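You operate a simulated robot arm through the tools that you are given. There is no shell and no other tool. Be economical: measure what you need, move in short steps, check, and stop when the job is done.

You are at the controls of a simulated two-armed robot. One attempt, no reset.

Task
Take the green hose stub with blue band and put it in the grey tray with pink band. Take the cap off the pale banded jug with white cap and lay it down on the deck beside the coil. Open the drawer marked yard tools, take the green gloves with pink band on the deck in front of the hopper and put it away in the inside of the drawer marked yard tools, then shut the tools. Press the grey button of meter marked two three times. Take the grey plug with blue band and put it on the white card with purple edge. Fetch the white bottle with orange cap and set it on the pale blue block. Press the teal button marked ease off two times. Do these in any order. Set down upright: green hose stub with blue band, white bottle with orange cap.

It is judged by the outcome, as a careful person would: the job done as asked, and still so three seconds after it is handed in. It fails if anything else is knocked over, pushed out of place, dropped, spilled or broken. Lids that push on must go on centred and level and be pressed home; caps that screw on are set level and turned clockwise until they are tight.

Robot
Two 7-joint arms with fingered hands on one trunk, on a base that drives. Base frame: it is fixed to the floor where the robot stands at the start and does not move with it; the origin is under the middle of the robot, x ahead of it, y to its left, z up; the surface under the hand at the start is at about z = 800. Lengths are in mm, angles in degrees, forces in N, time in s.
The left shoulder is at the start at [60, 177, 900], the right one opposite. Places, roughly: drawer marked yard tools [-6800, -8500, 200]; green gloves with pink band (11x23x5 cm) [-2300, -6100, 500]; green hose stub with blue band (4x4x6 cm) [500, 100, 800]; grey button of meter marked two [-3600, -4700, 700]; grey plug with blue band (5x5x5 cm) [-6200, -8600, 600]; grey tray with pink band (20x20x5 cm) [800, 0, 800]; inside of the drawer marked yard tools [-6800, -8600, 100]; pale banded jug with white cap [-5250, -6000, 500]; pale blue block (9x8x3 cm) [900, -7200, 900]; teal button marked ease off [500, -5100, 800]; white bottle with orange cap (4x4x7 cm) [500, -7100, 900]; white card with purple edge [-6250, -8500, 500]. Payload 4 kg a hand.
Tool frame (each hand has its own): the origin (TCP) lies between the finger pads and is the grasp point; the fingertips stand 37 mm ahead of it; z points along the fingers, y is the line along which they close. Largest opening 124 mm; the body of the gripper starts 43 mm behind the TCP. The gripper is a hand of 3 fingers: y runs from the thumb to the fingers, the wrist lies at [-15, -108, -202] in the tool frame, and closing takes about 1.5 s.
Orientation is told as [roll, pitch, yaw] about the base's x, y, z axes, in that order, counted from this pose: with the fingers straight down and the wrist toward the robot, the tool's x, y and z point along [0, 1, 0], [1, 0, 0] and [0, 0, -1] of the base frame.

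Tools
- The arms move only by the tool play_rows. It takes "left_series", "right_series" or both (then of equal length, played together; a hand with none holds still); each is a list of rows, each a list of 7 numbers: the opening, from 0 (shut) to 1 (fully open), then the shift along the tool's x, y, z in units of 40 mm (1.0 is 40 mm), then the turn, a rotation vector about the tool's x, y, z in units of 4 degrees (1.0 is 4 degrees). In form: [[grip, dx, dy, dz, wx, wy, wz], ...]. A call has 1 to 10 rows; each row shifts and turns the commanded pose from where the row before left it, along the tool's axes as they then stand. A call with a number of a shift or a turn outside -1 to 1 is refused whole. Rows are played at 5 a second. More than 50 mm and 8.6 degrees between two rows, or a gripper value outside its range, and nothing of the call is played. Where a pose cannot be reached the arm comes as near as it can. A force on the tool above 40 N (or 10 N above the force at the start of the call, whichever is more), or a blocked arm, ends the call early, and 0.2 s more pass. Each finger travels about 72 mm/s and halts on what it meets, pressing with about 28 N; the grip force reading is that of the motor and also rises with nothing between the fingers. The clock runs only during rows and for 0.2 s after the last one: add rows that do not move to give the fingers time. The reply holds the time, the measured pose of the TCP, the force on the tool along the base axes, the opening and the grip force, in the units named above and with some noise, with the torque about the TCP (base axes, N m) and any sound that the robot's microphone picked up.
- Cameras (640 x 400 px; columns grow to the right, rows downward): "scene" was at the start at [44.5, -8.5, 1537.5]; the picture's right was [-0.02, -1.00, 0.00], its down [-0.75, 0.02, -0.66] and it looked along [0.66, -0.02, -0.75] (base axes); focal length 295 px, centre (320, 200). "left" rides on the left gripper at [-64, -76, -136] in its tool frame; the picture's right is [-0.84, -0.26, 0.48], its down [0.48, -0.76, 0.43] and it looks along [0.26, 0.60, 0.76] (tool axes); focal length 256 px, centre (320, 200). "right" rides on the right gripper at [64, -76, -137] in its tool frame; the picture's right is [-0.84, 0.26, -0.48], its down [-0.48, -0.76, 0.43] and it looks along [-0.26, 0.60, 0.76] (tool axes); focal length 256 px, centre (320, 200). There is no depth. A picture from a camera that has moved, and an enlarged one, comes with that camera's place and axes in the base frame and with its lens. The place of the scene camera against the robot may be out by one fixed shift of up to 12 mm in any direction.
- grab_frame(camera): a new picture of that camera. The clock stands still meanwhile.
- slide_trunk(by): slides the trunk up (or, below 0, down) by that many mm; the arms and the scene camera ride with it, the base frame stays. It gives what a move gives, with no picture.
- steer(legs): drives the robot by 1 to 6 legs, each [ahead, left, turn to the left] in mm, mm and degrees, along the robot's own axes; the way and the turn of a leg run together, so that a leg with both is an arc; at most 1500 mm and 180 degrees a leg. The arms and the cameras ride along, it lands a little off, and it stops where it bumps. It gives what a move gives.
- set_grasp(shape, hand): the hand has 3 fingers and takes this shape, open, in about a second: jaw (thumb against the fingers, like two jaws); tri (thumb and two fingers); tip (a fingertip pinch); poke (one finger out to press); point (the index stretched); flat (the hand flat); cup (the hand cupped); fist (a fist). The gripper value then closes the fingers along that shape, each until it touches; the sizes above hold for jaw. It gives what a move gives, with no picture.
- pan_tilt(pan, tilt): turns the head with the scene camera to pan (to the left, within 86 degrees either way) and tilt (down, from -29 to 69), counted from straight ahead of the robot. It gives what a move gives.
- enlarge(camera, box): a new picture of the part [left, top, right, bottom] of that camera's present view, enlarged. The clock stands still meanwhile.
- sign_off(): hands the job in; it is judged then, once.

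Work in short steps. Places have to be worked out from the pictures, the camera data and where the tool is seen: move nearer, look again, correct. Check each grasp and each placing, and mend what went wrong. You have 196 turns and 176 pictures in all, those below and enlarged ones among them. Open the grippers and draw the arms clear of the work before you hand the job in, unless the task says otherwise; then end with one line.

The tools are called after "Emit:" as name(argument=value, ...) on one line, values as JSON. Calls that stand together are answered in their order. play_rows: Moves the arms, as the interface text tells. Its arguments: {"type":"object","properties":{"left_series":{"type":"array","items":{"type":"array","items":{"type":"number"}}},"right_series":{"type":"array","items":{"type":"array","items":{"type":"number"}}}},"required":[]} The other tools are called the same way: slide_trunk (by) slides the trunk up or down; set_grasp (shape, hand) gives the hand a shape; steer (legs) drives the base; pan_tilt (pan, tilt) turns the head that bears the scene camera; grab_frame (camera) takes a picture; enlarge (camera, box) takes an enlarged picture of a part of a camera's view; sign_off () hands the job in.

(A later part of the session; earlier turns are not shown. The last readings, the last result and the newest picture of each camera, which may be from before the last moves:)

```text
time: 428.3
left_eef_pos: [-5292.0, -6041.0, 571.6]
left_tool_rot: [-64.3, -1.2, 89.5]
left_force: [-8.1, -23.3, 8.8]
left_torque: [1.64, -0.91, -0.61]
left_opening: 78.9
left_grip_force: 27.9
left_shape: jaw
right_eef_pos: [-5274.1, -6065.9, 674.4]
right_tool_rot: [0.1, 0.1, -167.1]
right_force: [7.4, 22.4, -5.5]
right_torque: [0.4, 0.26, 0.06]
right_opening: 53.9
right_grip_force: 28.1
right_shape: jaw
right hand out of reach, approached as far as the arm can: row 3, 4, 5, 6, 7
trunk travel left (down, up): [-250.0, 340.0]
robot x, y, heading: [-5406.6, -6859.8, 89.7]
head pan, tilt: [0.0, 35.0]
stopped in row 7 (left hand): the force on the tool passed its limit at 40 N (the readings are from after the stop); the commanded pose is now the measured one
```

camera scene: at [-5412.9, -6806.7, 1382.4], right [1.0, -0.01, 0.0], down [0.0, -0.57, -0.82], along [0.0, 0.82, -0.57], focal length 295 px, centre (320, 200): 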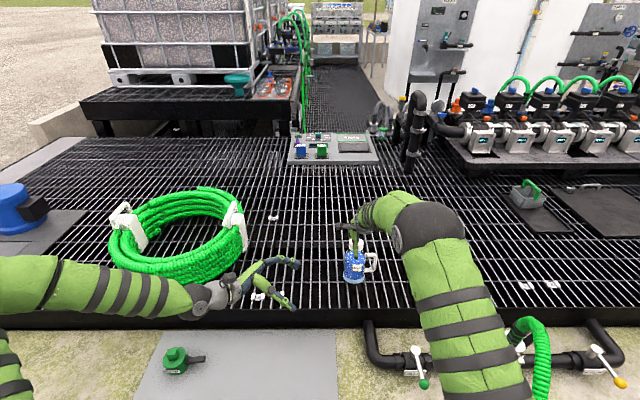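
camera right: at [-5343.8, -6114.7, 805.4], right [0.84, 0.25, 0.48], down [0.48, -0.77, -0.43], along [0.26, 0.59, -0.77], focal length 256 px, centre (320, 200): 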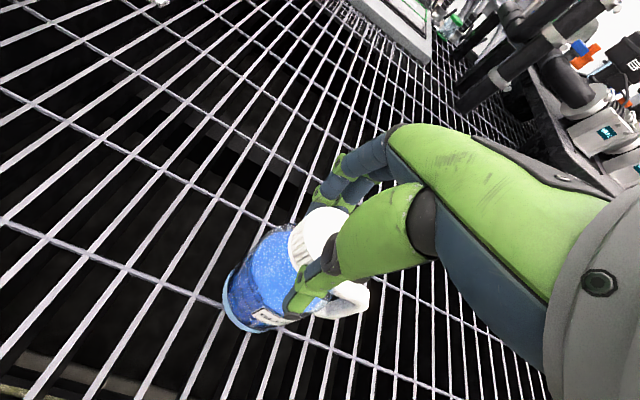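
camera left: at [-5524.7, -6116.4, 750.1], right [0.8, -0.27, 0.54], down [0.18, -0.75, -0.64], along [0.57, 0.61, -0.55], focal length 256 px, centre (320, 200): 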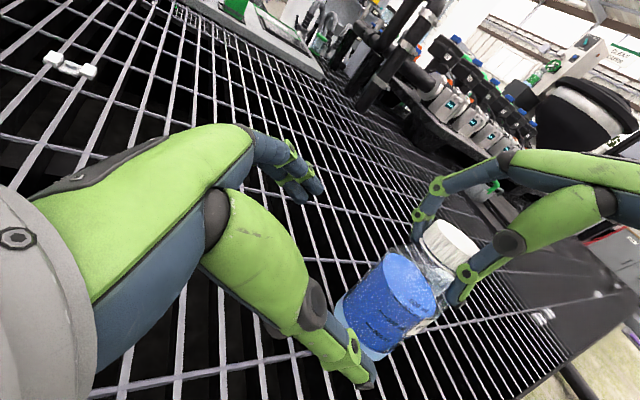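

Wrist limit reached. Open the right hand, lift, and rewind its yaw.

Emit:
play_rows(right_series=[[0.6, 0, 0, 0, 0, 0, 0], [0.9, 0, 0, 0, 0, 0, 0], [1, 0, 0, -0.5, 0, 0, 0], [1, 0, 0, -1, 0, 0, 0], [1, 0, 0, -0.5, 0, 0, 1], [1, 0, 0, 0, 0, 0, 1], [1, 0, 0, 0, 0, 0, 1], [1, 0, 0, 0, 0, 0, 1], [1, 0, 0, 0, 0, 0, 1], [1, 0, 0, 0, 0, 0, 1]])

Emit:
play_rows(right_series=[[1, 0, 0, 0, 0, 0, 1], [1, 0, 0, 0, 0, 0, 1], [1, 0, 0, 0, 0, 0, 1], [1, 0, 0, 0, 0, 0, 1], [1, 0, 0, 0, 0, 0, 1], [1, 0, 0, 0, 0, 0, 1], [1, 0, 0, 0, 0, 0, 1], [1, 0, 0, 0, 0, 0, 1], [1, 0, 0, 0, 0, 0, 1], [1, 0, 0, 0, 0, 0, 1]])

Emit:
play_rows(right_series=[[1, 0, 0, 0, 0, 0, 1], [1, 0, 0, 0, 0, 0, 1], [1, 0, 0, 0, 0, 0, 1], [1, 0, 0, 0, 0, 0, 1], [1, 0, 0, 0, 0, 0, 1], [1, 0, 0, 0, 0, 0, 1], [1, 0, 0, 0, 0, 0, 1], [1, 0, 0, 0, 0, 0, 1], [1, 0, 0, 0, 0, 0, 1], [1, 0, 0, 0, 0, 0, 1]])

Emit:
enlarge(camera="scene", box=[300, 190, 420, 310])

```text
time: 430.5
left_eef_pos: [-5294.4, -6040.3, 570.8]
left_tool_rot: [-64.2, -1.1, 90.0]
left_force: [0.6, 0.6, -5.3]
left_torque: [0.02, 0.14, 0.0]
left_opening: 82.5
left_grip_force: 28.5
left_shape: jaw
right_eef_pos: [-5276.9, -6066.8, 752.1]
right_tool_rot: [0.3, 0.0, 169.0]
right_force: [-0.3, 0.8, -1.0]
right_torque: [-0.03, 0.0, -0.01]
right_opening: 123.8
right_grip_force: 0.2
right_shape: jaw
trunk travel left (down, up): [-250.0, 340.0]
robot x, y, heading: [-5408.2, -6858.8, 89.6]
head pan, tilt: [0.0, 35.0]
```

```text
time: 432.7
left_eef_pos: [-5293.2, -6040.1, 570.7]
left_tool_rot: [-64.3, -1.2, 89.9]
left_force: [0.4, 0.0, -4.3]
left_torque: [0.01, 0.14, -0.02]
left_opening: 82.5
left_grip_force: 28.5
left_shape: jaw
right_eef_pos: [-5278.8, -6066.5, 751.6]
right_tool_rot: [0.2, 0.4, 129.3]
right_force: [0.1, -0.6, -0.2]
right_torque: [-0.02, -0.02, 0.03]
right_opening: 123.7
right_grip_force: 0.0
right_shape: jaw
trunk travel left (down, up): [-250.0, 340.0]
robot x, y, heading: [-5409.0, -6859.8, 89.9]
head pan, tilt: [0.0, 35.0]
```

```text
time: 434.9
left_eef_pos: [-5294.6, -6039.7, 568.9]
left_tool_rot: [-64.1, -1.2, 89.8]
left_force: [0.8, -1.1, -4.9]
left_torque: [-0.01, 0.16, -0.01]
left_opening: 82.4
left_grip_force: 28.2
left_shape: jaw
right_eef_pos: [-5278.4, -6067.9, 754.1]
right_tool_rot: [0.0, 0.4, 89.1]
right_force: [0.6, 0.8, -0.9]
right_torque: [-0.02, 0.0, 0.03]
right_opening: 123.9
right_grip_force: 0.0
right_shape: jaw
trunk travel left (down, up): [-250.0, 340.0]
robot x, y, heading: [-5412.2, -6857.7, 89.5]
head pan, tilt: [0.0, 35.0]
```

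```text
3.33 times, centred on (360, 250) of scene
camera zoom: at [-5412.5, -6805.4, 1382.3], right [1.0, -0.01, 0.0], down [0.0, -0.57, -0.82], along [0.0, 0.82, -0.57], focal length 982 px, centre (187, 33)
```

zoom: 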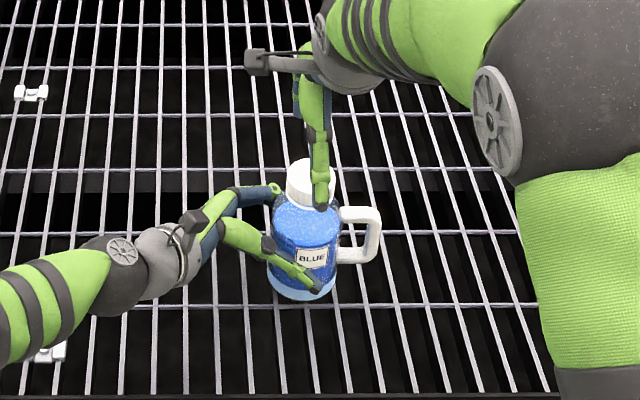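

Rewind another 40° past the start for a longer stroke, re-centring over the cap, and look with the hand camera.

Emit:
play_rows(right_series=[[1, 0.05, 0.65, 0, 0, 0, 0], [1, 0, 0, 0, 0, 0, 1], [1, 0, 0, 0, 0, 0, 1], [1, 0, 0, 0, 0, 0, 1], [1, 0, 0, 0, 0, 0, 1], [1, 0, 0, 0, 0, 0, 1], [1, 0, 0, 0, 0, 0, 1], [1, 0, 0, 0, 0, 0, 1], [1, 0, 0, 0, 0, 0, 1], [1, 0, 0, 0, 0, 0, 1]])

Emit:
grab_frame(camera="right")

```text
time: 437.1
left_eef_pos: [-5294.1, -6040.0, 569.1]
left_tool_rot: [-64.3, -1.1, 89.9]
left_force: [0.5, -0.1, -5.1]
left_torque: [0.0, 0.15, -0.03]
left_opening: 82.6
left_grip_force: 28.4
left_shape: jaw
right_eef_pos: [-5279.7, -6041.9, 752.8]
right_tool_rot: [-0.2, 0.4, 53.1]
right_force: [-0.2, 0.5, 0.6]
right_torque: [-0.03, 0.0, 0.0]
right_opening: 123.6
right_grip_force: 0.0
right_shape: jaw
trunk travel left (down, up): [-250.0, 340.0]
robot x, y, heading: [-5410.3, -6856.2, 89.7]
head pan, tilt: [0.0, 35.0]
```

```text
21 pictures are left
camera right: at [-5375.5, -6061.9, 889.2], right [0.82, -0.29, 0.48], down [-0.07, -0.9, -0.43], along [0.56, 0.32, -0.76], focal length 256 px, centre (320, 200)
```

right: 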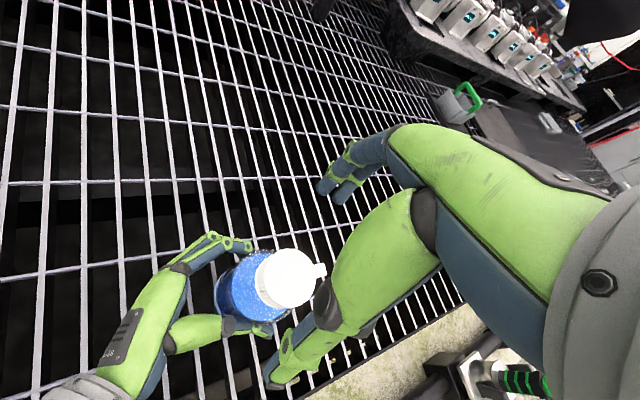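

Cap is at [-5275,-6043]. Descend, re-grip at this wound-back yaw and unscrew again.

Emit:
play_rows(right_series=[[1, -0.11, 0.05, 0.5, 0, 0, 0], [1, 0, 0, 0.8, 0, 0, 0], [1, 0, 0, 0.75, 0, 0, 0], [0, 0, 0, 0, 0, 0, 0], [0, 0, 0, 0, 0, 0, 0], [0, 0, 0, 0, 0, 0, 0], [0, 0, 0, 0, 0, 0, 0], [0, 0, 0, 0, 0, 0, 0], [0, 0, 0, 0, 0, 0, -1], [0, 0, 0, 0, 0, 0, -1]])

Emit:
play_rows(right_series=[[0, 0, 0, 0, 0, 0, -1], [0, 0, 0, 0, 0, 0, -1], [0, 0, 0, 0, 0, 0, -1], [0, 0, 0, 0, 0, 0, -1], [0, 0, 0, 0, 0, 0, -1], [0, 0, 0, 0, 0, 0, -1], [0, 0, 0, 0, 0, 0, -1], [0, 0, 0, 0, 0, 0, -1], [0, 0, 0, 0, 0, 0, -1], [0, 0, 0, 0, 0, 0, -1]])

Emit:
play_rows(right_series=[[0, 0, 0, 0, 0, 0, -1], [0, 0, 0, 0, 0, 0, -1], [0, 0, 0, -0.02, 0, 0, -1], [0, 0, 0, 0, 0, 0, -1], [0, 0, 0, -0.02, 0, 0, -1], [0, 0, 0, 0, 0, 0, -1], [0, 0, 0, -0.02, 0, 0, -1], [0, 0, 0, 0, 0, 0, -1], [0, 0, 0, 0, 0, 0, -1], [0, 0, 0, 0, 0, 0, -1]])

```text
time: 439.3
left_eef_pos: [-5293.3, -6039.6, 570.1]
left_tool_rot: [-64.2, -1.3, 90.0]
left_force: [-8.0, -2.6, -8.9]
left_torque: [-0.45, 0.4, 0.4]
left_opening: 82.3
left_grip_force: 28.3
left_shape: jaw
right_eef_pos: [-5273.5, -6043.1, 671.5]
right_tool_rot: [-0.2, 0.2, 61.2]
right_force: [8.1, 2.6, 4.3]
right_torque: [0.71, -0.99, -0.49]
right_opening: 73.3
right_grip_force: 27.9
right_shape: jaw
trunk travel left (down, up): [-250.0, 340.0]
robot x, y, heading: [-5411.1, -6856.9, 89.8]
head pan, tilt: [0.0, 35.0]
```

```text
time: 441.5
left_eef_pos: [-5294.3, -6041.3, 569.4]
left_tool_rot: [-64.2, -1.2, 89.9]
left_force: [-9.1, -13.9, -11.5]
left_torque: [0.61, -0.29, 0.34]
left_opening: 80.6
left_grip_force: 27.6
left_shape: jaw
right_eef_pos: [-5274.8, -6042.6, 672.1]
right_tool_rot: [0.0, 0.3, 101.3]
right_force: [9.4, 13.2, 9.8]
right_torque: [0.72, -0.18, -0.59]
right_opening: 69.6
right_grip_force: 28.4
right_shape: jaw
trunk travel left (down, up): [-250.0, 340.0]
robot x, y, heading: [-5407.0, -6857.1, 89.5]
head pan, tilt: [0.0, 35.0]
```

```text
time: 443.8
left_eef_pos: [-5290.1, -6043.9, 570.7]
left_tool_rot: [-64.1, -1.3, 89.5]
left_force: [-9.6, -22.7, 4.5]
left_torque: [1.38, -0.67, -0.01]
left_opening: 79.4
left_grip_force: 27.8
left_shape: jaw
right_eef_pos: [-5267.0, -6034.6, 679.7]
right_tool_rot: [-0.9, -0.6, 140.4]
right_force: [9.4, 20.5, 3.0]
right_torque: [0.69, -0.24, -0.41]
right_opening: 44.7
right_grip_force: 28.0
right_shape: jaw
trunk travel left (down, up): [-250.0, 340.0]
robot x, y, heading: [-5408.2, -6854.9, 89.7]
head pan, tilt: [0.0, 35.0]
stopped in row 10 (left hand): the force on the tool passed its limit at 41 N (the readings are from after the stop); the commanded pose is now the measured one
```

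Grip width changed during this stroke (73→45 mm); I need a look.

Emit:
enlarge(camera="scene", box=[300, 190, 420, 310])

Emit:
grab_frame(camera="right")

```text
3.33 times, centred on (360, 250) of scene
camera zoom: at [-5412.5, -6806.5, 1382.4], right [1.0, -0.01, 0.0], down [0.0, -0.57, -0.82], along [0.01, 0.82, -0.57], focal length 982 px, centre (187, 33)
```

zoom: 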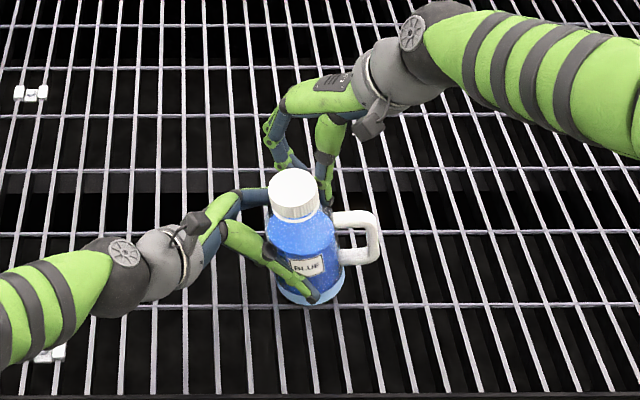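

```text
19 pictures are left
camera right: at [-5249.7, -6134.5, 814.3], right [0.34, 0.8, 0.5], down [0.89, -0.1, -0.44], along [-0.3, 0.59, -0.75], focal length 256 px, centre (320, 200)
```

right: 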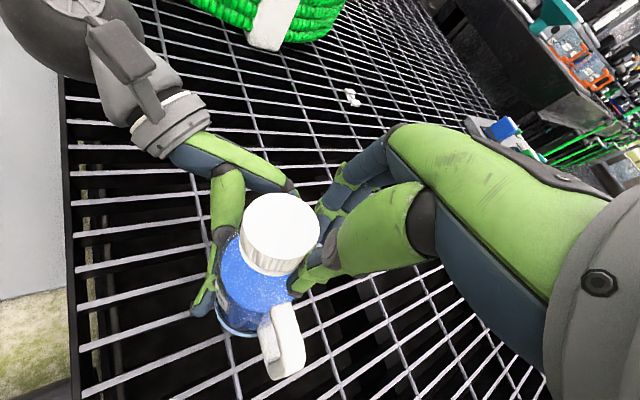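

The right fingers slid to the cap's edge and tilted the jug slightly. Release and lift the right hand, then relax the left grip so the jug settles upright.

Emit:
play_rows(right_series=[[0.5, 0, 0, 0, 0, 0, 0], [0.8, 0, 0, 0, 0, 0, 0], [1, 0, 0, -0.3, 0, 0, 0], [1, 0, 0, -0.9, 0, 0, 0], [1, 0, 0, -0.9, 0, 0, 0], [1, 0, 0, 0, 0, 0, 1], [1, 0, 0, 0, 0, 0, 1], [1, 0, 0, 0, 0, 0, 1], [1, 0, 0, 0, 0, 0, 1], [1, 0, 0, 0, 0, 0, 1]])

Emit:
play_rows(left_series=[[0.66, 0, 0, 0.05, 0, 0, 0], [0.7, 0, 0, 0.05, 0, 0, 0], [0.8, 0, 0, 0, 0, 0, 0], [0.8, 0, 0, 0, 0, 0, 0], [0.8, 0, 0, 0, 0, 0, 0]], right_series=[[1, 0, 0, 0, 0, 0, 1], [1, 0, 0, 0, 0, 0, 1], [1, 0, 0, 0, 0, 0, 1], [1, 0, 0, 0, 0, 0, 1], [1, 0, 0, 0, 0, 0, 1]])

Emit:
enlarge(camera="scene", box=[310, 215, 400, 305])

```text
time: 446.0
left_eef_pos: [-5292.0, -6041.6, 570.0]
left_tool_rot: [-64.2, -1.1, 89.8]
left_force: [0.1, 0.2, -5.4]
left_torque: [-0.05, 0.13, 0.0]
left_opening: 82.3
left_grip_force: 28.0
left_shape: jaw
right_eef_pos: [-5271.5, -6038.9, 761.7]
right_tool_rot: [-0.2, -0.3, 120.7]
right_force: [-0.2, -0.8, -0.2]
right_torque: [0.0, 0.02, 0.01]
right_opening: 123.5
right_grip_force: 0.1
right_shape: jaw
trunk travel left (down, up): [-250.0, 340.0]
robot x, y, heading: [-5409.6, -6850.4, 89.6]
head pan, tilt: [0.0, 35.0]
```

```text
time: 447.2
left_eef_pos: [-5286.8, -6042.7, 569.1]
left_tool_rot: [-64.3, -1.0, 89.7]
left_force: [0.5, 0.4, 0.1]
left_torque: [-0.03, -0.03, -0.02]
left_opening: 98.8
left_grip_force: 0.1
left_shape: jaw
right_eef_pos: [-5272.1, -6039.3, 761.8]
right_tool_rot: [0.0, -0.5, 100.7]
right_force: [0.3, -0.4, -0.3]
right_torque: [0.03, 0.02, 0.0]
right_opening: 123.3
right_grip_force: 0.0
right_shape: jaw
trunk travel left (down, up): [-250.0, 340.0]
robot x, y, heading: [-5408.9, -6855.7, 89.8]
head pan, tilt: [0.0, 35.0]
```

```text
4.44 times, centred on (355, 260) of scene
camera zoom: at [-5412.6, -6805.8, 1382.4], right [1.0, -0.01, 0.0], down [0.0, -0.57, -0.82], along [0.01, 0.82, -0.57], focal length 1309 px, centre (164, -67)
```

zoom: 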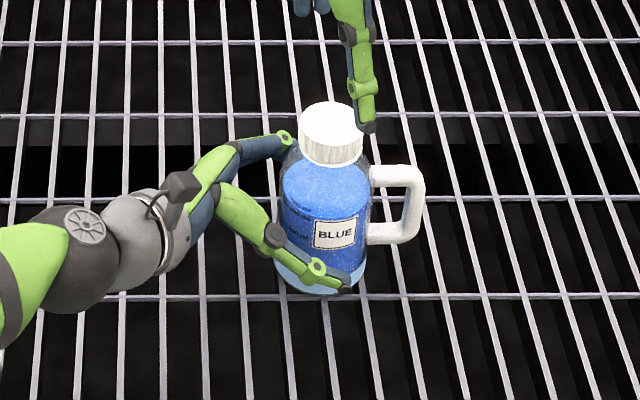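

The jug is upright again, axis ≈ [-5270,-6041]. Re-grip with the left a bit deeper, then the right on the cap at yaw ~80 (avoiding contact between the hands).

Emit:
play_rows(left_series=[[0.8, 0, 0, 0.15, 0, 0, 0], [0.8, 0, 0, 0.15, 0, 0, 0], [0.5, 0, 0, 0, 0, 0, 0], [0, 0, 0, 0, 0, 0, 0], [0, 0, 0, 0, 0, 0, 0], [0, 0, 0, 0, 0, 0, 0]], right_series=[[1, -0.06, -0.04, 0, 0, 0, 1], [1, 0, 0, 0, 0, 0, 1], [1, 0, 0, 0, 0, 0, 1], [1, 0, 0, 0, 0, 0, 1], [1, 0, 0, 0, 0, 0, 1], [1, 0, 0, 0, 0, 0, 0]])

Emit:
play_rows(right_series=[[1, 0, 0, 0.8, 0, 0, 0], [1, 0, 0, 0.8, 0, 0, 0], [1, 0, 0, 0.7, 0, 0, 0], [0, 0, 0, 0, 0, 0, 0], [0, 0, 0, 0, 0, 0, 0], [0, 0, 0, 0, 0, 0, 0], [0, 0, 0, 0, 0, 0, 0], [0, 0, 0, 0, 0, 0, 0], [0, 0, 0, 0, 0, 0, 0]])

Emit:
grab_frame(camera="right")

```text
time: 448.6
left_eef_pos: [-5276.6, -6042.6, 563.3]
left_tool_rot: [-64.2, -1.2, 89.7]
left_force: [0.2, -2.0, 0.7]
left_torque: [0.06, -0.02, -0.02]
left_opening: 83.8
left_grip_force: 28.3
left_shape: jaw
right_eef_pos: [-5269.9, -6039.2, 762.1]
right_tool_rot: [0.1, -0.5, 80.7]
right_force: [0.3, -0.4, -1.3]
right_torque: [0.01, -0.01, 0.02]
right_opening: 123.5
right_grip_force: 0.2
right_shape: jaw
trunk travel left (down, up): [-250.0, 340.0]
robot x, y, heading: [-5408.2, -6859.4, 89.2]
head pan, tilt: [0.0, 35.0]
```

```text
time: 450.6
left_eef_pos: [-5277.7, -6041.7, 563.1]
left_tool_rot: [-64.3, -1.2, 89.6]
left_force: [0.5, 0.2, 2.4]
left_torque: [-0.05, -0.04, -0.01]
left_opening: 84.4
left_grip_force: 27.6
left_shape: jaw
right_eef_pos: [-5269.3, -6039.3, 669.8]
right_tool_rot: [0.1, -0.5, 80.8]
right_force: [0.0, 3.3, 2.1]
right_torque: [0.7, -0.13, 0.01]
right_opening: 55.9
right_grip_force: 28.3
right_shape: jaw
trunk travel left (down, up): [-250.0, 340.0]
robot x, y, heading: [-5409.5, -6860.5, 89.6]
head pan, tilt: [0.0, 35.0]
```

```text
17 pictures are left
camera right: at [-5343.8, -6104.7, 805.1], right [0.87, 0.11, 0.48], down [0.35, -0.82, -0.44], along [0.35, 0.56, -0.76], focal length 256 px, centre (320, 200)
```

right: 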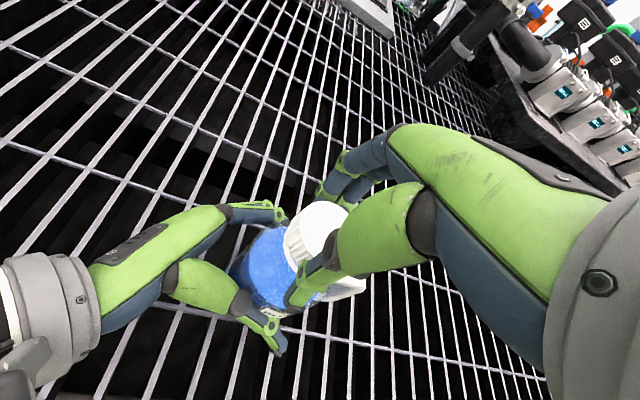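

Good grips (56 mm cap, 84 mm body). Unscrew ~92° in three calls.

Emit:
play_rows(right_series=[[0, 0, 0, 0, 0, 0, -1], [0, 0, 0, 0, 0, 0, -1], [0, 0, 0, 0, 0, 0, -1], [0, 0, 0, 0, 0, 0, -1], [0, 0, 0, 0, 0, 0, -1], [0, 0, 0, 0, 0, 0, -1], [0, 0, 0, 0, 0, 0, -1], [0, 0, 0, 0, 0, 0, -1], [0, 0, 0, 0, 0, 0, -1], [0, 0, 0, 0, 0, 0, -1]])

Emit:
play_rows(right_series=[[0, 0, 0, -0.01, 0, 0, -1], [0, 0, 0, 0, 0, 0, -1], [0, 0, 0, -0.01, 0, 0, -1], [0, 0, 0, 0, 0, 0, -1], [0, 0, 0, -0.01, 0, 0, -1], [0, 0, 0, 0, 0, 0, -1], [0, 0, 0, -0.01, 0, 0, -1], [0, 0, 0, 0, 0, 0, -1], [0, 0, 0, -0.01, 0, 0, -1], [0, 0, 0, 0, 0, 0, -1]])

Emit:
enlarge(camera="scene", box=[310, 205, 400, 305])

```text
time: 452.8
left_eef_pos: [-5277.6, -6041.7, 563.7]
left_tool_rot: [-64.2, -1.1, 89.8]
left_force: [-17.7, -5.6, 6.5]
left_torque: [0.47, -0.2, 0.73]
left_opening: 84.2
left_grip_force: 28.0
left_shape: jaw
right_eef_pos: [-5269.1, -6038.8, 669.8]
right_tool_rot: [-0.3, -0.7, 120.8]
right_force: [13.3, 10.0, 9.5]
right_torque: [1.17, -0.46, -0.74]
right_opening: 55.3
right_grip_force: 27.4
right_shape: jaw
trunk travel left (down, up): [-250.0, 340.0]
robot x, y, heading: [-5410.0, -6856.2, 89.6]
head pan, tilt: [0.0, 35.0]
```

```text
time: 455.0
left_eef_pos: [-5278.6, -6041.6, 563.8]
left_tool_rot: [-64.2, -1.3, 89.7]
left_force: [-2.0, 5.2, 4.9]
left_torque: [-0.03, -0.03, 0.17]
left_opening: 85.3
left_grip_force: 27.8
left_shape: jaw
right_eef_pos: [-5269.1, -6041.3, 671.3]
right_tool_rot: [-0.4, -0.3, 160.9]
right_force: [0.7, -4.0, 8.9]
right_torque: [0.03, 0.45, -0.09]
right_opening: 45.7
right_grip_force: 27.9
right_shape: jaw
trunk travel left (down, up): [-250.0, 340.0]
robot x, y, heading: [-5409.2, -6859.6, 89.5]
head pan, tilt: [0.0, 35.0]
```

```text
4.00 times, centred on (355, 255) of scene
camera zoom: at [-5412.8, -6806.9, 1382.4], right [1.0, -0.01, 0.0], down [0.0, -0.57, -0.82], along [0.01, 0.82, -0.57], focal length 1178 px, centre (180, -20)
```

zoom: 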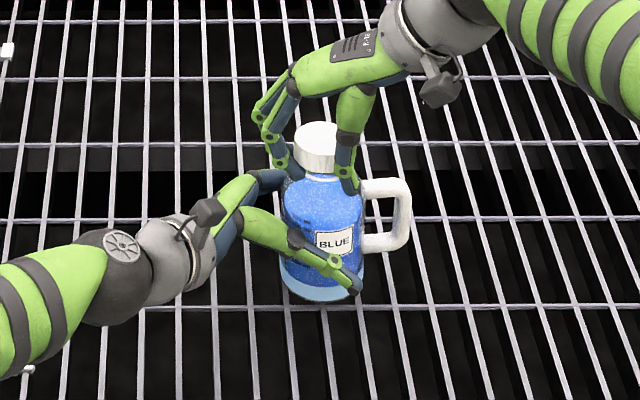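

The torque dropped and the cap has risen; the fingers slid under it to the neck. I'll open, raise 14 mm and re-grip the cap itself.

Emit:
play_rows(right_series=[[0.7, 0, 0, 0, 0, 0, 0], [0.8, 0, 0, 0, 0, 0, 0], [0.8, 0, 0, -0.2, 0, 0, 0], [0.8, 0, 0, -0.15, 0, 0, 0], [0, 0, 0, 0, 0, 0, 0], [0, 0, 0, 0, 0, 0, 0], [0, 0, 0, 0, 0, 0, 0], [0, 0, 0, 0, 0, 0, 0], [0, 0, 0, 0, 0, 0, 0]])

Emit:
grab_frame(camera="right")

```text
time: 457.0
left_eef_pos: [-5278.1, -6041.4, 563.9]
left_tool_rot: [-64.4, -1.1, 89.7]
left_force: [2.7, 3.6, -2.2]
left_torque: [-0.04, 0.07, 0.0]
left_opening: 85.2
left_grip_force: 28.4
left_shape: jaw
right_eef_pos: [-5270.9, -6040.5, 685.3]
right_tool_rot: [-0.3, -0.2, 160.7]
right_force: [-1.2, -3.1, 4.5]
right_torque: [0.0, 0.15, -0.03]
right_opening: 43.9
right_grip_force: 27.7
right_shape: jaw
trunk travel left (down, up): [-250.0, 340.0]
robot x, y, heading: [-5411.0, -6857.1, 89.6]
head pan, tilt: [0.0, 35.0]
```

```text
15 pictures are left
camera right: at [-5218.2, -6125.1, 821.3], right [0.03, 0.87, 0.49], down [0.88, 0.21, -0.43], along [-0.48, 0.44, -0.76], focal length 256 px, centre (320, 200)
```

right: 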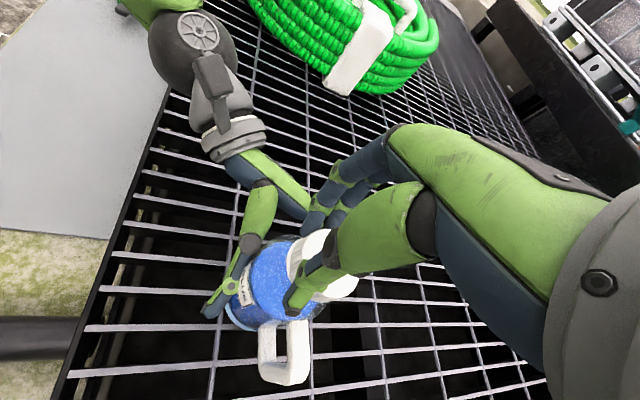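

Try a small further turn and a gentle lift to see whether the cap comes free.

Emit:
play_rows(right_series=[[0, 0, 0, 0, 0, 0, -1], [0, 0, 0, 0, 0, 0, -1], [0, 0, 0, 0, 0, 0, -1], [0, 0, 0, -0.1, 0, 0, 0], [0, 0, 0, -0.15, 0, 0, 0], [0, 0, 0, -0.2, 0, 0, 0], [0, 0, 0, -0.2, 0, 0, 0]])

Emit:
enlarge(camera="scene", box=[310, 205, 400, 305])

```text
time: 458.6
left_eef_pos: [-5276.0, -6041.9, 563.4]
left_tool_rot: [-64.3, -1.1, 89.8]
left_force: [0.3, -0.9, -0.4]
left_torque: [0.08, 0.05, 0.0]
left_opening: 85.3
left_grip_force: 27.8
left_shape: jaw
right_eef_pos: [-5269.1, -6039.6, 710.7]
right_tool_rot: [-0.4, -0.2, 172.7]
right_force: [-1.3, 0.7, -0.5]
right_torque: [0.0, 0.0, 0.03]
right_opening: 42.1
right_grip_force: 28.0
right_shape: jaw
trunk travel left (down, up): [-250.0, 340.0]
robot x, y, heading: [-5410.9, -6856.3, 89.5]
head pan, tilt: [0.0, 35.0]
```

```text
4.00 times, centred on (355, 255) of scene
camera zoom: at [-5412.6, -6805.7, 1382.3], right [1.0, -0.01, 0.0], down [0.0, -0.57, -0.82], along [0.01, 0.82, -0.57], focal length 1178 px, centre (180, -20)
```

zoom: 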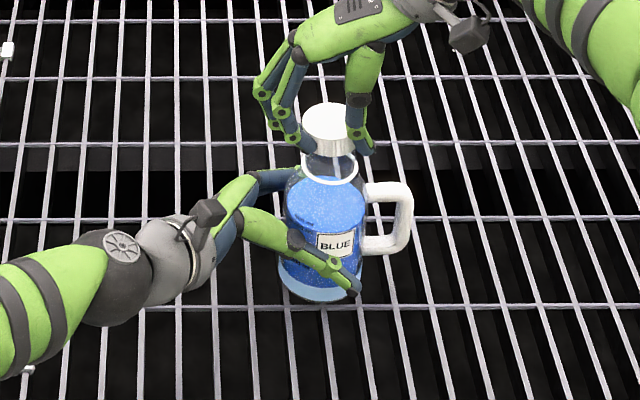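

The cap is off. Lift it clear, then release and withdraw the left hand from the jug.

Emit:
play_rows(left_series=[[0, 0, 0, 0, 0, 0, 0], [0, 0, 0, 0, 0, 0, 0], [0.8, 0, 0, 0, 0, 0, 0], [1, 0, 0, 0, 0, 0, 0], [1, 0, 0, -0.5, 0, 0, 0], [1, 0, 0, -1, 0, 0, 0], [1, 0, 0, -1, 0, 0, 0], [1, 0, 0, -1, 0, 0, 0], [1, 0, -0.5, -0.8, 0, 0, 0], [1, 0, -0.9, -0.3, 0, 0, 0]], right_series=[[0, 0, 0, -0.5, 0, 0, 0], [0, 0, 0, -0.7, 0, 0, 0], [0, 0, 0, -0.8, 0, 0, 0], [0, 0, 0, 0, 0, 0, 0], [0, 0, 0, 0, 0, 0, 0], [0, 0, 0, 0, 0, 0, 0], [0, 0, 0, 0, 0, 0, 0], [0, 0, 0, 0, 0, 0, 0], [0, 0, 0, 0, 0, 0, 0], [0, 0, 0, 0, 0, 0, 0]])

Emit:
play_rows(left_series=[[1, 0, -1, 0, 0, 0, 0], [1, 0, -1, 0, 0, 0, 0], [1, 0, -1, 0, 0, 0, 0], [1, 0, -1, 0, 0, 0, 0], [1, 0, -1, 0, 0, 1, 0], [1, -0.3, -0.5, 0, 0, 1, 0], [1, -0.3, 0, 0, 0, 1, 0], [1, -0.3, 0, 0, 0, 1, 0], [1, 0, 0, 0, 0, 1, 0], [1, 0, 0, 0, 0, 1, 0]])

Emit:
grab_frame(camera="scene")

```text
time: 460.8
left_eef_pos: [-5442.9, -6098.5, 641.0]
left_tool_rot: [-64.3, -1.1, 89.7]
left_force: [0.0, -0.8, 0.1]
left_torque: [0.03, 0.01, 0.0]
left_opening: 123.8
left_grip_force: 0.0
left_shape: jaw
right_eef_pos: [-5267.8, -6040.3, 791.5]
right_tool_rot: [-0.5, -0.1, 172.6]
right_force: [-0.5, 0.8, -0.5]
right_torque: [-0.02, -0.01, 0.01]
right_opening: 40.3
right_grip_force: 27.6
right_shape: jaw
trunk travel left (down, up): [-250.0, 340.0]
robot x, y, heading: [-5408.8, -6856.0, 89.5]
head pan, tilt: [0.0, 35.0]
```

```text
time: 463.0
left_eef_pos: [-5423.5, -6319.2, 668.3]
left_tool_rot: [-40.3, -1.3, 89.7]
left_force: [0.1, -0.3, 0.2]
left_torque: [-0.04, 0.02, -0.03]
left_opening: 123.7
left_grip_force: 0.0
left_shape: jaw
right_eef_pos: [-5269.1, -6039.8, 791.1]
right_tool_rot: [-0.5, 0.0, 172.8]
right_force: [0.0, -0.3, -0.2]
right_torque: [0.01, -0.02, -0.03]
right_opening: 21.8
right_grip_force: 28.1
right_shape: jaw
trunk travel left (down, up): [-250.0, 340.0]
robot x, y, heading: [-5410.6, -6859.3, 89.7]
head pan, tilt: [0.0, 35.0]
```

```text
13 pictures are left
camera scene: at [-5412.7, -6805.8, 1382.3], right [1.0, -0.01, 0.0], down [0.0, -0.57, -0.82], along [0.01, 0.82, -0.57], focal length 295 px, centre (320, 200)
```

scene: 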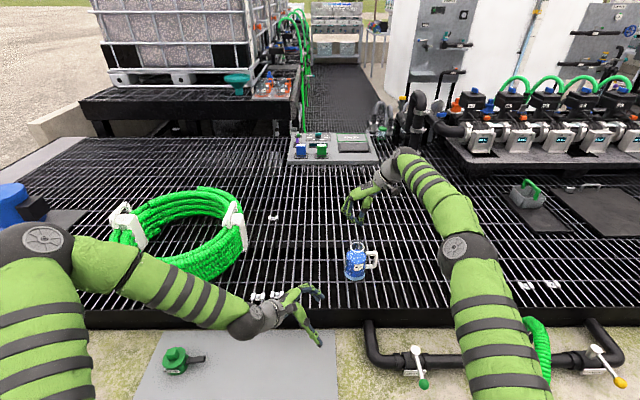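

The right grip narrowed to 22 mm: the cap is slipping. Checking at once.

Emit:
enlarge(camera="scene", box=[310, 160, 410, 300])

Emit:
grab_frame(camera="right")

```text
2.86 times, centred on (360, 230) of scene
camera zoom: at [-5412.7, -6805.8, 1382.3], right [1.0, -0.01, 0.0], down [0.0, -0.57, -0.82], along [0.01, 0.82, -0.57], focal length 842 px, centre (206, 114)
```

zoom: 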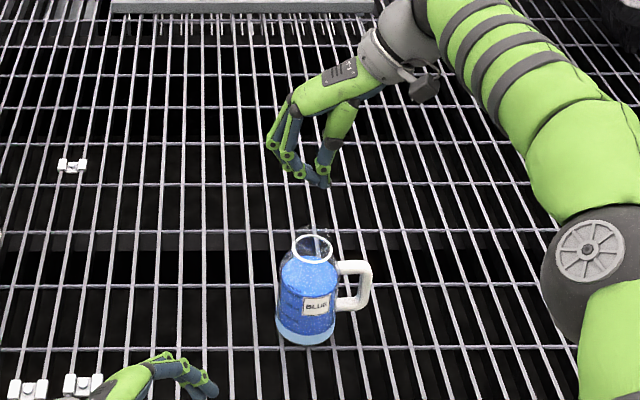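

```text
11 pictures are left
camera right: at [-5201.1, -6113.0, 926.8], right [-0.15, 0.86, 0.49], down [0.81, 0.39, -0.43], along [-0.56, 0.33, -0.76], focal length 256 px, centre (320, 200)
```

right: 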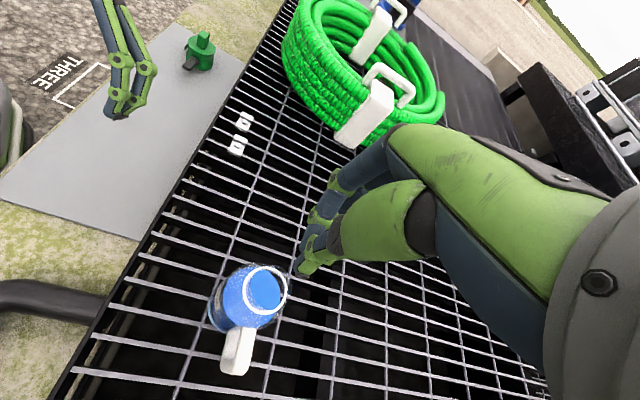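

Emit:
enlarge(camera="scene", box=[335, 175, 385, 240])

```text
6.15 times, centred on (360, 208) of scene
camera zoom: at [-5412.7, -6805.8, 1382.3], right [1.0, -0.01, 0.0], down [0.0, -0.57, -0.82], along [0.01, 0.82, -0.57], focal length 1813 px, centre (74, 154)
```

zoom: 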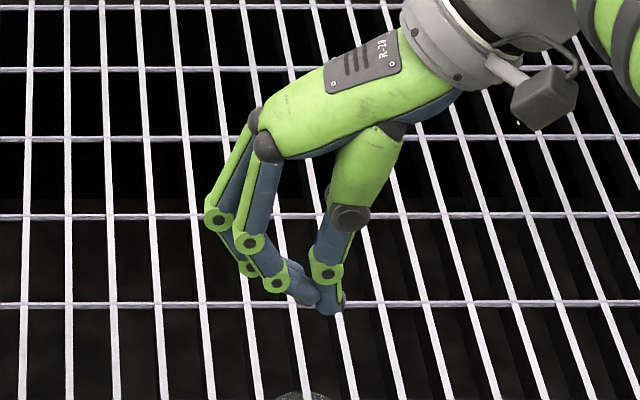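

The hand is empty; the cap dropped. I'll draw both arms back and search the deck with a wide view.

Emit:
play_rows(right_series=[[0.3, 0.6, 0, -0.7, 0, 0, 0], [0.3, 0.9, -0.3, -0.3, 0, 0, 0], [0.3, 0.9, -0.3, 0, 0, 0, 0], [0.3, 0.9, -0.3, 0, 0, 0, 0], [0.3, 0.9, -0.3, 0, 0, 0, 0], [0.3, 0.9, -0.3, 0, 0, 0, 1], [0.3, 0.9, -0.3, 0, 0, 0, 1], [0.3, 0.9, -0.3, 0, 0, 0, 1], [0.3, 0, 0, 0, 0, 0, 1], [0.3, 0, 0, 0, 0, 0, 1]], left_series=[[1, 0, 0, -0.8, 0, 0, 0], [1, 0, 0, -0.8, 0, 0, 0], [1, 0, 0, -0.8, 0, 0, 0], [1, 0, 0, -0.8, 0, 0, 0], [1, 0, 0, 0, 0, 1, 0], [1, 0, 0, 0, 0, 1, 0], [1, 0, 0, 0, 0, 1, 0], [1, 0, 0, 0, 0, 1, 0], [1, 0, 0, 0, 0, 1, 0], [1, 0, 0, 0, 0, 1, 0]])

Emit:
pan_tilt(pan=0, tilt=45)

Emit:
grab_frame(camera="scene")

```text
time: 465.2
left_eef_pos: [-5507.5, -6321.2, 765.3]
left_tool_rot: [-16.1, -1.2, 89.7]
left_force: [0.5, -0.2, -0.1]
left_torque: [-0.01, 0.0, 0.0]
left_opening: 123.7
left_grip_force: 0.0
left_shape: jaw
right_eef_pos: [-5229.1, -6326.0, 828.0]
right_tool_rot: [-0.4, -0.2, 152.7]
right_force: [0.0, -0.6, -0.5]
right_torque: [-0.01, 0.02, 0.01]
right_opening: 36.9
right_grip_force: 0.2
right_shape: jaw
trunk travel left (down, up): [-250.0, 340.0]
robot x, y, heading: [-5408.9, -6854.4, 89.5]
head pan, tilt: [0.0, 35.0]
```

```text
time: 465.9
left_eef_pos: [-5507.9, -6321.2, 766.7]
left_tool_rot: [-16.3, -1.1, 89.6]
left_force: [-0.8, -0.2, -0.8]
left_torque: [0.01, -0.04, 0.0]
left_opening: 123.5
left_grip_force: 0.2
left_shape: jaw
right_eef_pos: [-5229.5, -6326.1, 828.4]
right_tool_rot: [-0.4, -0.3, 152.8]
right_force: [0.3, -0.1, -0.4]
right_torque: [-0.01, -0.01, -0.02]
right_opening: 36.8
right_grip_force: 0.0
right_shape: jaw
trunk travel left (down, up): [-250.0, 340.0]
robot x, y, heading: [-5408.6, -6858.8, 89.7]
head pan, tilt: [0.0, 45.0]
```

```text
9 pictures are left
camera scene: at [-5412.6, -6812.6, 1367.6], right [1.0, -0.01, 0.0], down [0.0, -0.71, -0.71], along [0.0, 0.71, -0.71], focal length 295 px, centre (320, 200)
```

scene: 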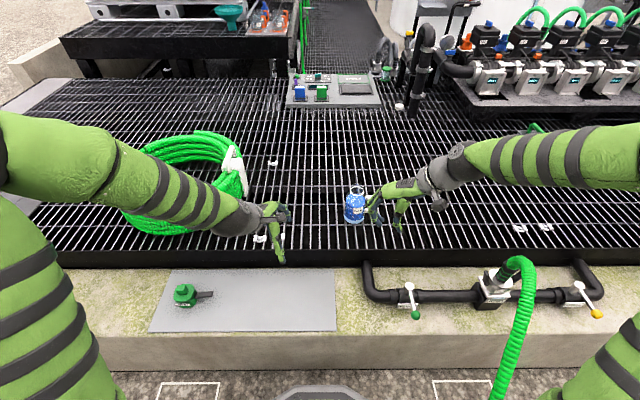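

A small white thing near (399,106) may be the cap. Zooming there.

Emit:
enlarge(camera="scene", box=[340, 70, 460, 150])

```text
5.00 times, centred on (400, 110) of scene
camera zoom: at [-5412.6, -6812.6, 1367.6], right [1.0, -0.01, 0.0], down [0.0, -0.71, -0.71], along [0.0, 0.71, -0.71], focal length 1473 px, centre (-80, 650)
```

zoom: 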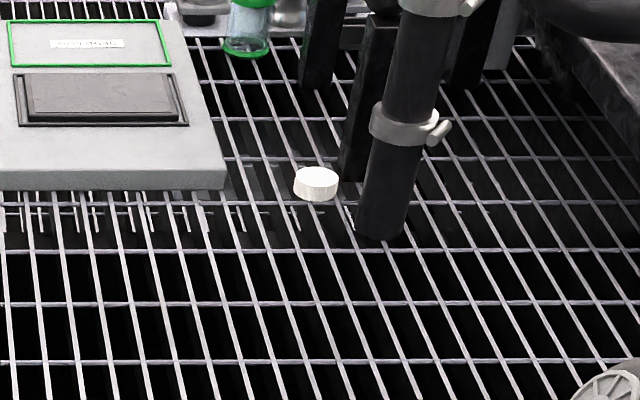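

The cap shot out and lies flat on the far side of the deck at about [-4932,-5147]. It must be fetched from the corridor side. I'll straighten both hands, raise the trunk, and drive around.

Emit:
play_rows(right_series=[[0.3, 0, 0, 0, 0, 0, 1], [0.3, 0, 0, 0, 0, 0, 1], [0.3, 0, 0, 0, 0, 0, 1], [0.3, 0, 0, 0, 0, 0, 1], [0.3, 0, 0, 0, 0, 0, 1], [0.3, 0, 0, 0, 0, 0, 1], [0.3, 0, 0, 0, 0, 0, 1], [0.3, 0, 0, 0, 0, 0, 1], [0.3, 0, 0, 0, 0, 0, 1], [0.3, 0, 0, 0, 0, 0, 1]], left_series=[[1, 0, 0, 0, 0, 1, 0], [1, 0, 0, 0, 0, 1, 0], [1, 0, 0, 0, 0, 1, 0], [1, 0, 0, 0, 0, 1, 0], [1, 0, 0, 0, 0, 0, 0], [1, 0, 0, 0, 0, 0, 0], [1, 0, 0, 0, 0, 0, 0], [1, 0, 0, 0, 0, 0, 0], [1, 0, 0, 0, 0, 0, 0], [1, 0, 0, 0, 0, 0, 0]])

Emit:
play_rows(right_series=[[1, 0, 0, 0, 0, 0, 1], [1, 0, 0, 0, 0, 0, 1], [1, 0, 0, 0, 0, 0, 1], [1, 0, 0, 0, 0, 0, 1], [1, 0, 0, 0, 0, 0, 1], [1, 0, 0, 0, 0, 0, 0.7]])

Emit:
slide_trunk(by=175)

Emit:
steer(legs=[[-250, 0, 0], [0, -1500, 0], [0, -1500, 0], [0, -1500, 0], [0, -380, 0]])

```text
time: 468.1
left_eef_pos: [-5506.9, -6320.2, 765.1]
left_tool_rot: [-0.3, -1.1, 89.7]
left_force: [-0.2, -0.2, 0.1]
left_torque: [0.01, 0.0, -0.01]
left_opening: 123.8
left_grip_force: 0.0
left_shape: jaw
right_eef_pos: [-5227.8, -6326.1, 829.0]
right_tool_rot: [0.0, -0.5, 112.7]
right_force: [0.1, 0.2, -0.8]
right_torque: [0.01, -0.02, -0.01]
right_opening: 36.8
right_grip_force: 0.1
right_shape: jaw
trunk travel left (down, up): [-250.0, 340.0]
robot x, y, heading: [-5408.4, -6855.2, 89.8]
head pan, tilt: [0.0, 45.0]
```

```text
time: 469.5
left_eef_pos: [-5507.1, -6320.7, 765.1]
left_tool_rot: [-0.3, -1.2, 89.7]
left_force: [0.8, 0.4, 0.2]
left_torque: [0.04, 0.03, 0.02]
left_opening: 123.7
left_grip_force: 0.0
left_shape: jaw
right_eef_pos: [-5228.1, -6325.9, 829.0]
right_tool_rot: [0.1, -0.5, 89.9]
right_force: [-0.7, -0.4, 0.3]
right_torque: [0.0, 0.01, 0.02]
right_opening: 123.5
right_grip_force: 0.1
right_shape: jaw
trunk travel left (down, up): [-250.0, 340.0]
robot x, y, heading: [-5409.1, -6860.4, 89.5]
head pan, tilt: [0.0, 45.0]
```

```text
time: 471.5
left_eef_pos: [-5506.8, -6320.7, 939.6]
left_tool_rot: [-0.3, -1.1, 89.7]
left_force: [-0.5, -0.7, -0.5]
left_torque: [-0.02, -0.04, -0.01]
left_opening: 123.6
left_grip_force: 0.0
left_shape: jaw
right_eef_pos: [-5230.0, -6326.4, 1002.7]
right_tool_rot: [0.1, -0.5, 90.0]
right_force: [0.7, 0.0, -0.5]
right_torque: [-0.01, 0.02, 0.02]
right_opening: 123.8
right_grip_force: 0.1
right_shape: jaw
trunk travel left (down, up): [-425.0, 165.0]
robot x, y, heading: [-5406.7, -6859.6, 89.5]
head pan, tilt: [0.0, 45.0]
```

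```text
time: 496.3
left_eef_pos: [-648.4, -6560.9, 940.6]
left_tool_rot: [-0.2, -1.2, 90.7]
left_force: [0.6, 0.3, 0.1]
left_torque: [0.02, 0.0, 0.02]
left_opening: 123.9
left_grip_force: 0.1
left_shape: jaw
right_eef_pos: [-369.7, -6562.0, 1003.0]
right_tool_rot: [0.1, -0.5, 91.0]
right_force: [1.4, 0.7, 0.1]
right_torque: [0.02, 0.0, 0.03]
right_opening: 123.8
right_grip_force: 0.1
right_shape: jaw
trunk travel left (down, up): [-425.0, 165.0]
robot x, y, heading: [-541.7, -7093.6, 90.4]
head pan, tilt: [0.0, 45.0]
```

Continuing: up the lane, turn, and into the corridor along the earlier path.

Emit:
steer(legs=[[1250, 0, 0], [1215, 0, 0], [0, 0, 89.6]])

Emit:
steer(legs=[[590, -500, 0], [700, -400, 0], [600, 0, 0], [970, -120, 0]])

Emit:
pan_tilt(pan=15, tilt=25)

Emit:
grab_frame(camera="scene")

```text
time: 512.2
left_eef_pos: [-1089.7, -4723.8, 939.2]
left_tool_rot: [-0.3, -1.2, 179.8]
left_force: [-0.1, -0.3, -0.6]
left_torque: [0.03, -0.02, 0.0]
left_opening: 123.7
left_grip_force: 0.0
left_shape: jaw
right_eef_pos: [-1083.9, -4444.7, 1003.5]
right_tool_rot: [0.0, -0.5, -179.9]
right_force: [-0.5, -0.1, -1.1]
right_torque: [0.02, -0.03, 0.0]
right_opening: 123.5
right_grip_force: 0.0
right_shape: jaw
trunk travel left (down, up): [-425.0, 165.0]
robot x, y, heading: [-551.1, -4622.2, 179.6]
head pan, tilt: [0.0, 45.0]
```

```text
time: 528.0
left_eef_pos: [-3942.7, -3663.1, 940.1]
left_tool_rot: [-0.3, -1.1, 178.9]
left_force: [-0.2, -0.1, -0.6]
left_torque: [0.03, -0.02, -0.01]
left_opening: 123.7
left_grip_force: 0.0
left_shape: jaw
right_eef_pos: [-3932.6, -3384.7, 1002.5]
right_tool_rot: [0.0, -0.5, 179.0]
right_force: [0.8, 0.1, 0.9]
right_torque: [0.0, 0.03, 0.01]
right_opening: 123.6
right_grip_force: 0.0
right_shape: jaw
trunk travel left (down, up): [-425.0, 165.0]
robot x, y, heading: [-3403.6, -3574.0, 178.7]
head pan, tilt: [0.0, 45.0]
```

```text
time: 528.8
left_eef_pos: [-3941.2, -3662.6, 940.7]
left_tool_rot: [-0.3, -1.1, 178.9]
left_force: [0.3, -0.6, -0.9]
left_torque: [0.01, -0.03, 0.0]
left_opening: 123.7
left_grip_force: 0.1
left_shape: jaw
right_eef_pos: [-3930.8, -3384.4, 1004.4]
right_tool_rot: [0.0, -0.5, 179.0]
right_force: [0.1, 0.0, 0.4]
right_torque: [0.01, 0.02, -0.05]
right_opening: 123.8
right_grip_force: 0.0
right_shape: jaw
trunk travel left (down, up): [-425.0, 165.0]
robot x, y, heading: [-3404.1, -3573.4, 178.7]
head pan, tilt: [15.0, 25.0]
```

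```text
7 pictures are left
camera scene: at [-3467.3, -3602.3, 1573.0], right [-0.24, 0.97, 0.0], down [0.41, 0.1, -0.91], along [-0.88, -0.21, -0.42], focal length 295 px, centre (320, 200)
```

scene: 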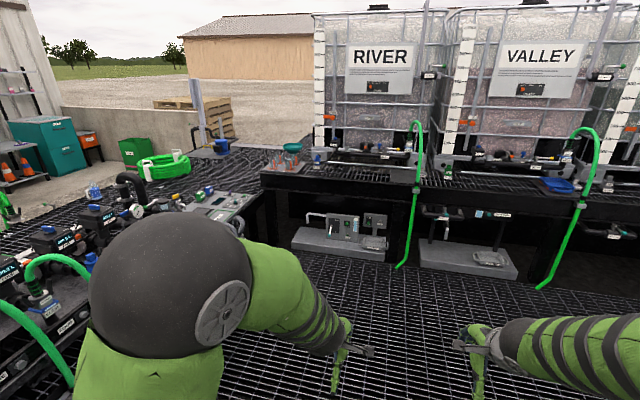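

Space between the box machine and the RIVER rack looks adequate near x≈−5150. I'll go on to x≈−4600, turn left, and strafe to x≈−5150, then look.

Emit:
steer(legs=[[1190, 0, 0], [0, 0, 91.3], [0, -560, 0]])

Emit:
pan_tilt(pan=8, tilt=38)

Emit:
grab_frame(camera="scene")

```text
time: 541.5
left_eef_pos: [-5044.2, -4084.1, 940.0]
left_tool_rot: [-0.3, -1.2, -90.0]
left_force: [-0.5, 0.9, 0.4]
left_torque: [0.01, -0.02, 0.01]
left_opening: 123.6
left_grip_force: 0.2
left_shape: jaw
right_eef_pos: [-5324.6, -4080.3, 1003.0]
right_tool_rot: [0.1, -0.6, -89.6]
right_force: [-1.0, 0.7, 0.8]
right_torque: [-0.02, -0.01, 0.01]
right_opening: 123.5
right_grip_force: 0.0
right_shape: jaw
trunk travel left (down, up): [-425.0, 165.0]
robot x, y, heading: [-5148.8, -3547.2, -90.0]
head pan, tilt: [15.0, 25.0]
```

```text
time: 542.2
left_eef_pos: [-5044.6, -4083.1, 940.7]
left_tool_rot: [-0.3, -1.1, -89.9]
left_force: [-0.4, -0.6, -0.5]
left_torque: [-0.01, -0.02, 0.01]
left_opening: 123.9
left_grip_force: 0.0
left_shape: jaw
right_eef_pos: [-5322.7, -4080.2, 1003.7]
right_tool_rot: [0.0, -0.5, -89.7]
right_force: [0.5, 0.5, 0.4]
right_torque: [0.03, -0.03, -0.02]
right_opening: 123.4
right_grip_force: 0.0
right_shape: jaw
trunk travel left (down, up): [-425.0, 165.0]
robot x, y, heading: [-5147.4, -3543.8, -89.6]
head pan, tilt: [8.0, 38.0]
```

```text
6 pictures are left
camera scene: at [-5138.7, -3609.4, 1552.8], right [-0.99, -0.14, 0.0], down [-0.09, 0.61, -0.79], along [0.11, -0.78, -0.62], focal length 295 px, centre (320, 200)
```

scene: 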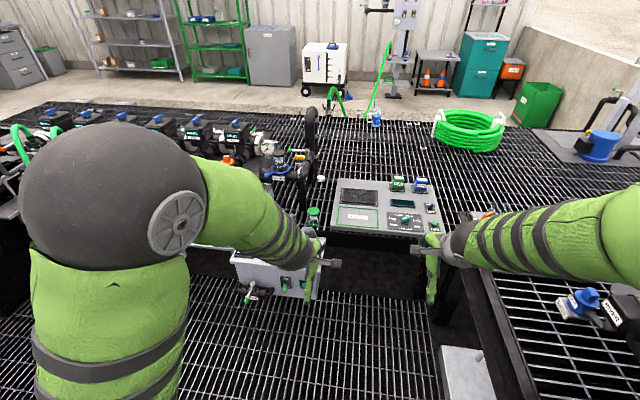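

The cap is visible at [-4922,-5150]; the gap here is ~555 mm at box height, but the base is low. I'll move to x≈−5250 and creep ahead; it stops if it bumps.

Emit:
steer(legs=[[0, -100, 0], [400, 0, 0], [330, 0, 0]])

```text
time: 547.4
left_eef_pos: [-5142.0, -4809.7, 940.4]
left_tool_rot: [-0.3, -1.1, -89.4]
left_force: [0.5, 0.6, 0.6]
left_torque: [0.01, 0.01, 0.0]
left_opening: 123.5
left_grip_force: 0.1
left_shape: jaw
right_eef_pos: [-5420.3, -4808.2, 1003.1]
right_tool_rot: [0.0, -0.4, -89.2]
right_force: [-0.2, 0.0, 0.3]
right_torque: [0.02, 0.02, 0.01]
right_opening: 123.5
right_grip_force: 0.0
right_shape: jaw
trunk travel left (down, up): [-425.0, 165.0]
robot x, y, heading: [-5249.7, -4276.7, -89.5]
head pan, tilt: [8.0, 38.0]
stopped in leg 3: the robot was blocked; the commanded pose is now the measured one
```

In position. Roll the left hand 30° (palm leaning away from the posts), then move to a pre-grasp point above the cap.

Emit:
play_rows(left_series=[[1, 0, 0, 0, 0, 1, 0], [1, 0, 0, 0, 0, 1, 0], [1, 0, 0, 0, 0, 1, 0], [1, 0, 0, 0, 0, 1, 0], [1, 0, 0, 0, 0, 1, 0], [1, 0, 0, 0, 0, 1, 0], [1, 0, 0, 0, 0, 1, 0], [1, 0, 0, 0, 0, 0.5, 0]])

Emit:
play_rows(left_series=[[1, -0.05, 0.85, 0.8, 0, 0, 0], [1, -0.05, 0.85, 0.8, 0, 0, 0], [1, -0.05, 0.85, 0.8, 0, 0, 0], [1, -0.05, 0.85, 0.8, 0, 0, 0], [1, -0.05, 0.85, 0.8, 0, 0, 0], [1, -0.05, 0.85, 0.8, 0, 0, 0], [1, -0.05, 0.85, 0.8, 0, 0, 0], [1, -0.05, 0.85, 0.8, 0, 0, 0], [1, -0.05, 0.85, 0.8, 0, 0, 0], [1, -0.05, 0.8, 0.8, 0, 0, 0]])

Emit:
grab_frame(camera="left")

```text
time: 549.2
left_eef_pos: [-5141.8, -4809.1, 940.2]
left_tool_rot: [29.8, -1.1, -89.4]
left_force: [-0.7, 1.2, -0.6]
left_torque: [0.03, -0.02, 0.03]
left_opening: 123.9
left_grip_force: 0.0
left_shape: jaw
right_eef_pos: [-5421.5, -4808.7, 1003.2]
right_tool_rot: [0.0, -0.5, -89.2]
right_force: [-0.5, 0.6, -0.1]
right_torque: [0.04, -0.02, -0.01]
right_opening: 123.8
right_grip_force: 0.2
right_shape: jaw
trunk travel left (down, up): [-425.0, 165.0]
robot x, y, heading: [-5252.6, -4273.3, -89.3]
head pan, tilt: [8.0, 38.0]
```

```text
time: 551.4
left_eef_pos: [-4996.2, -5152.2, 656.2]
left_tool_rot: [29.8, -1.0, -89.4]
left_force: [-0.5, 0.3, 0.5]
left_torque: [0.02, -0.01, 0.01]
left_opening: 123.7
left_grip_force: 0.1
left_shape: jaw
right_eef_pos: [-5420.5, -4808.9, 1003.4]
right_tool_rot: [0.0, -0.4, -89.1]
right_force: [0.2, -1.1, 0.0]
right_torque: [-0.01, 0.04, 0.01]
right_opening: 123.6
right_grip_force: 0.1
right_shape: jaw
trunk travel left (down, up): [-425.0, 165.0]
robot x, y, heading: [-5245.5, -4273.9, -89.6]
head pan, tilt: [8.0, 38.0]
```

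```text
5 pictures are left
camera left: at [-5120.9, -5076.4, 740.1], right [-0.49, 0.24, -0.84], down [0.63, 0.76, -0.15], along [0.6, -0.6, -0.52], focal length 256 px, centre (320, 200)
```

left: 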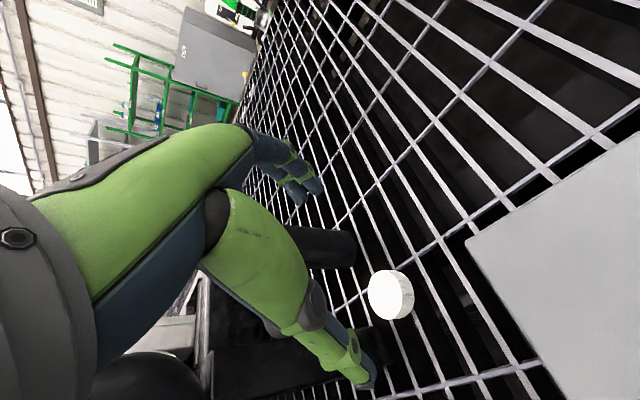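

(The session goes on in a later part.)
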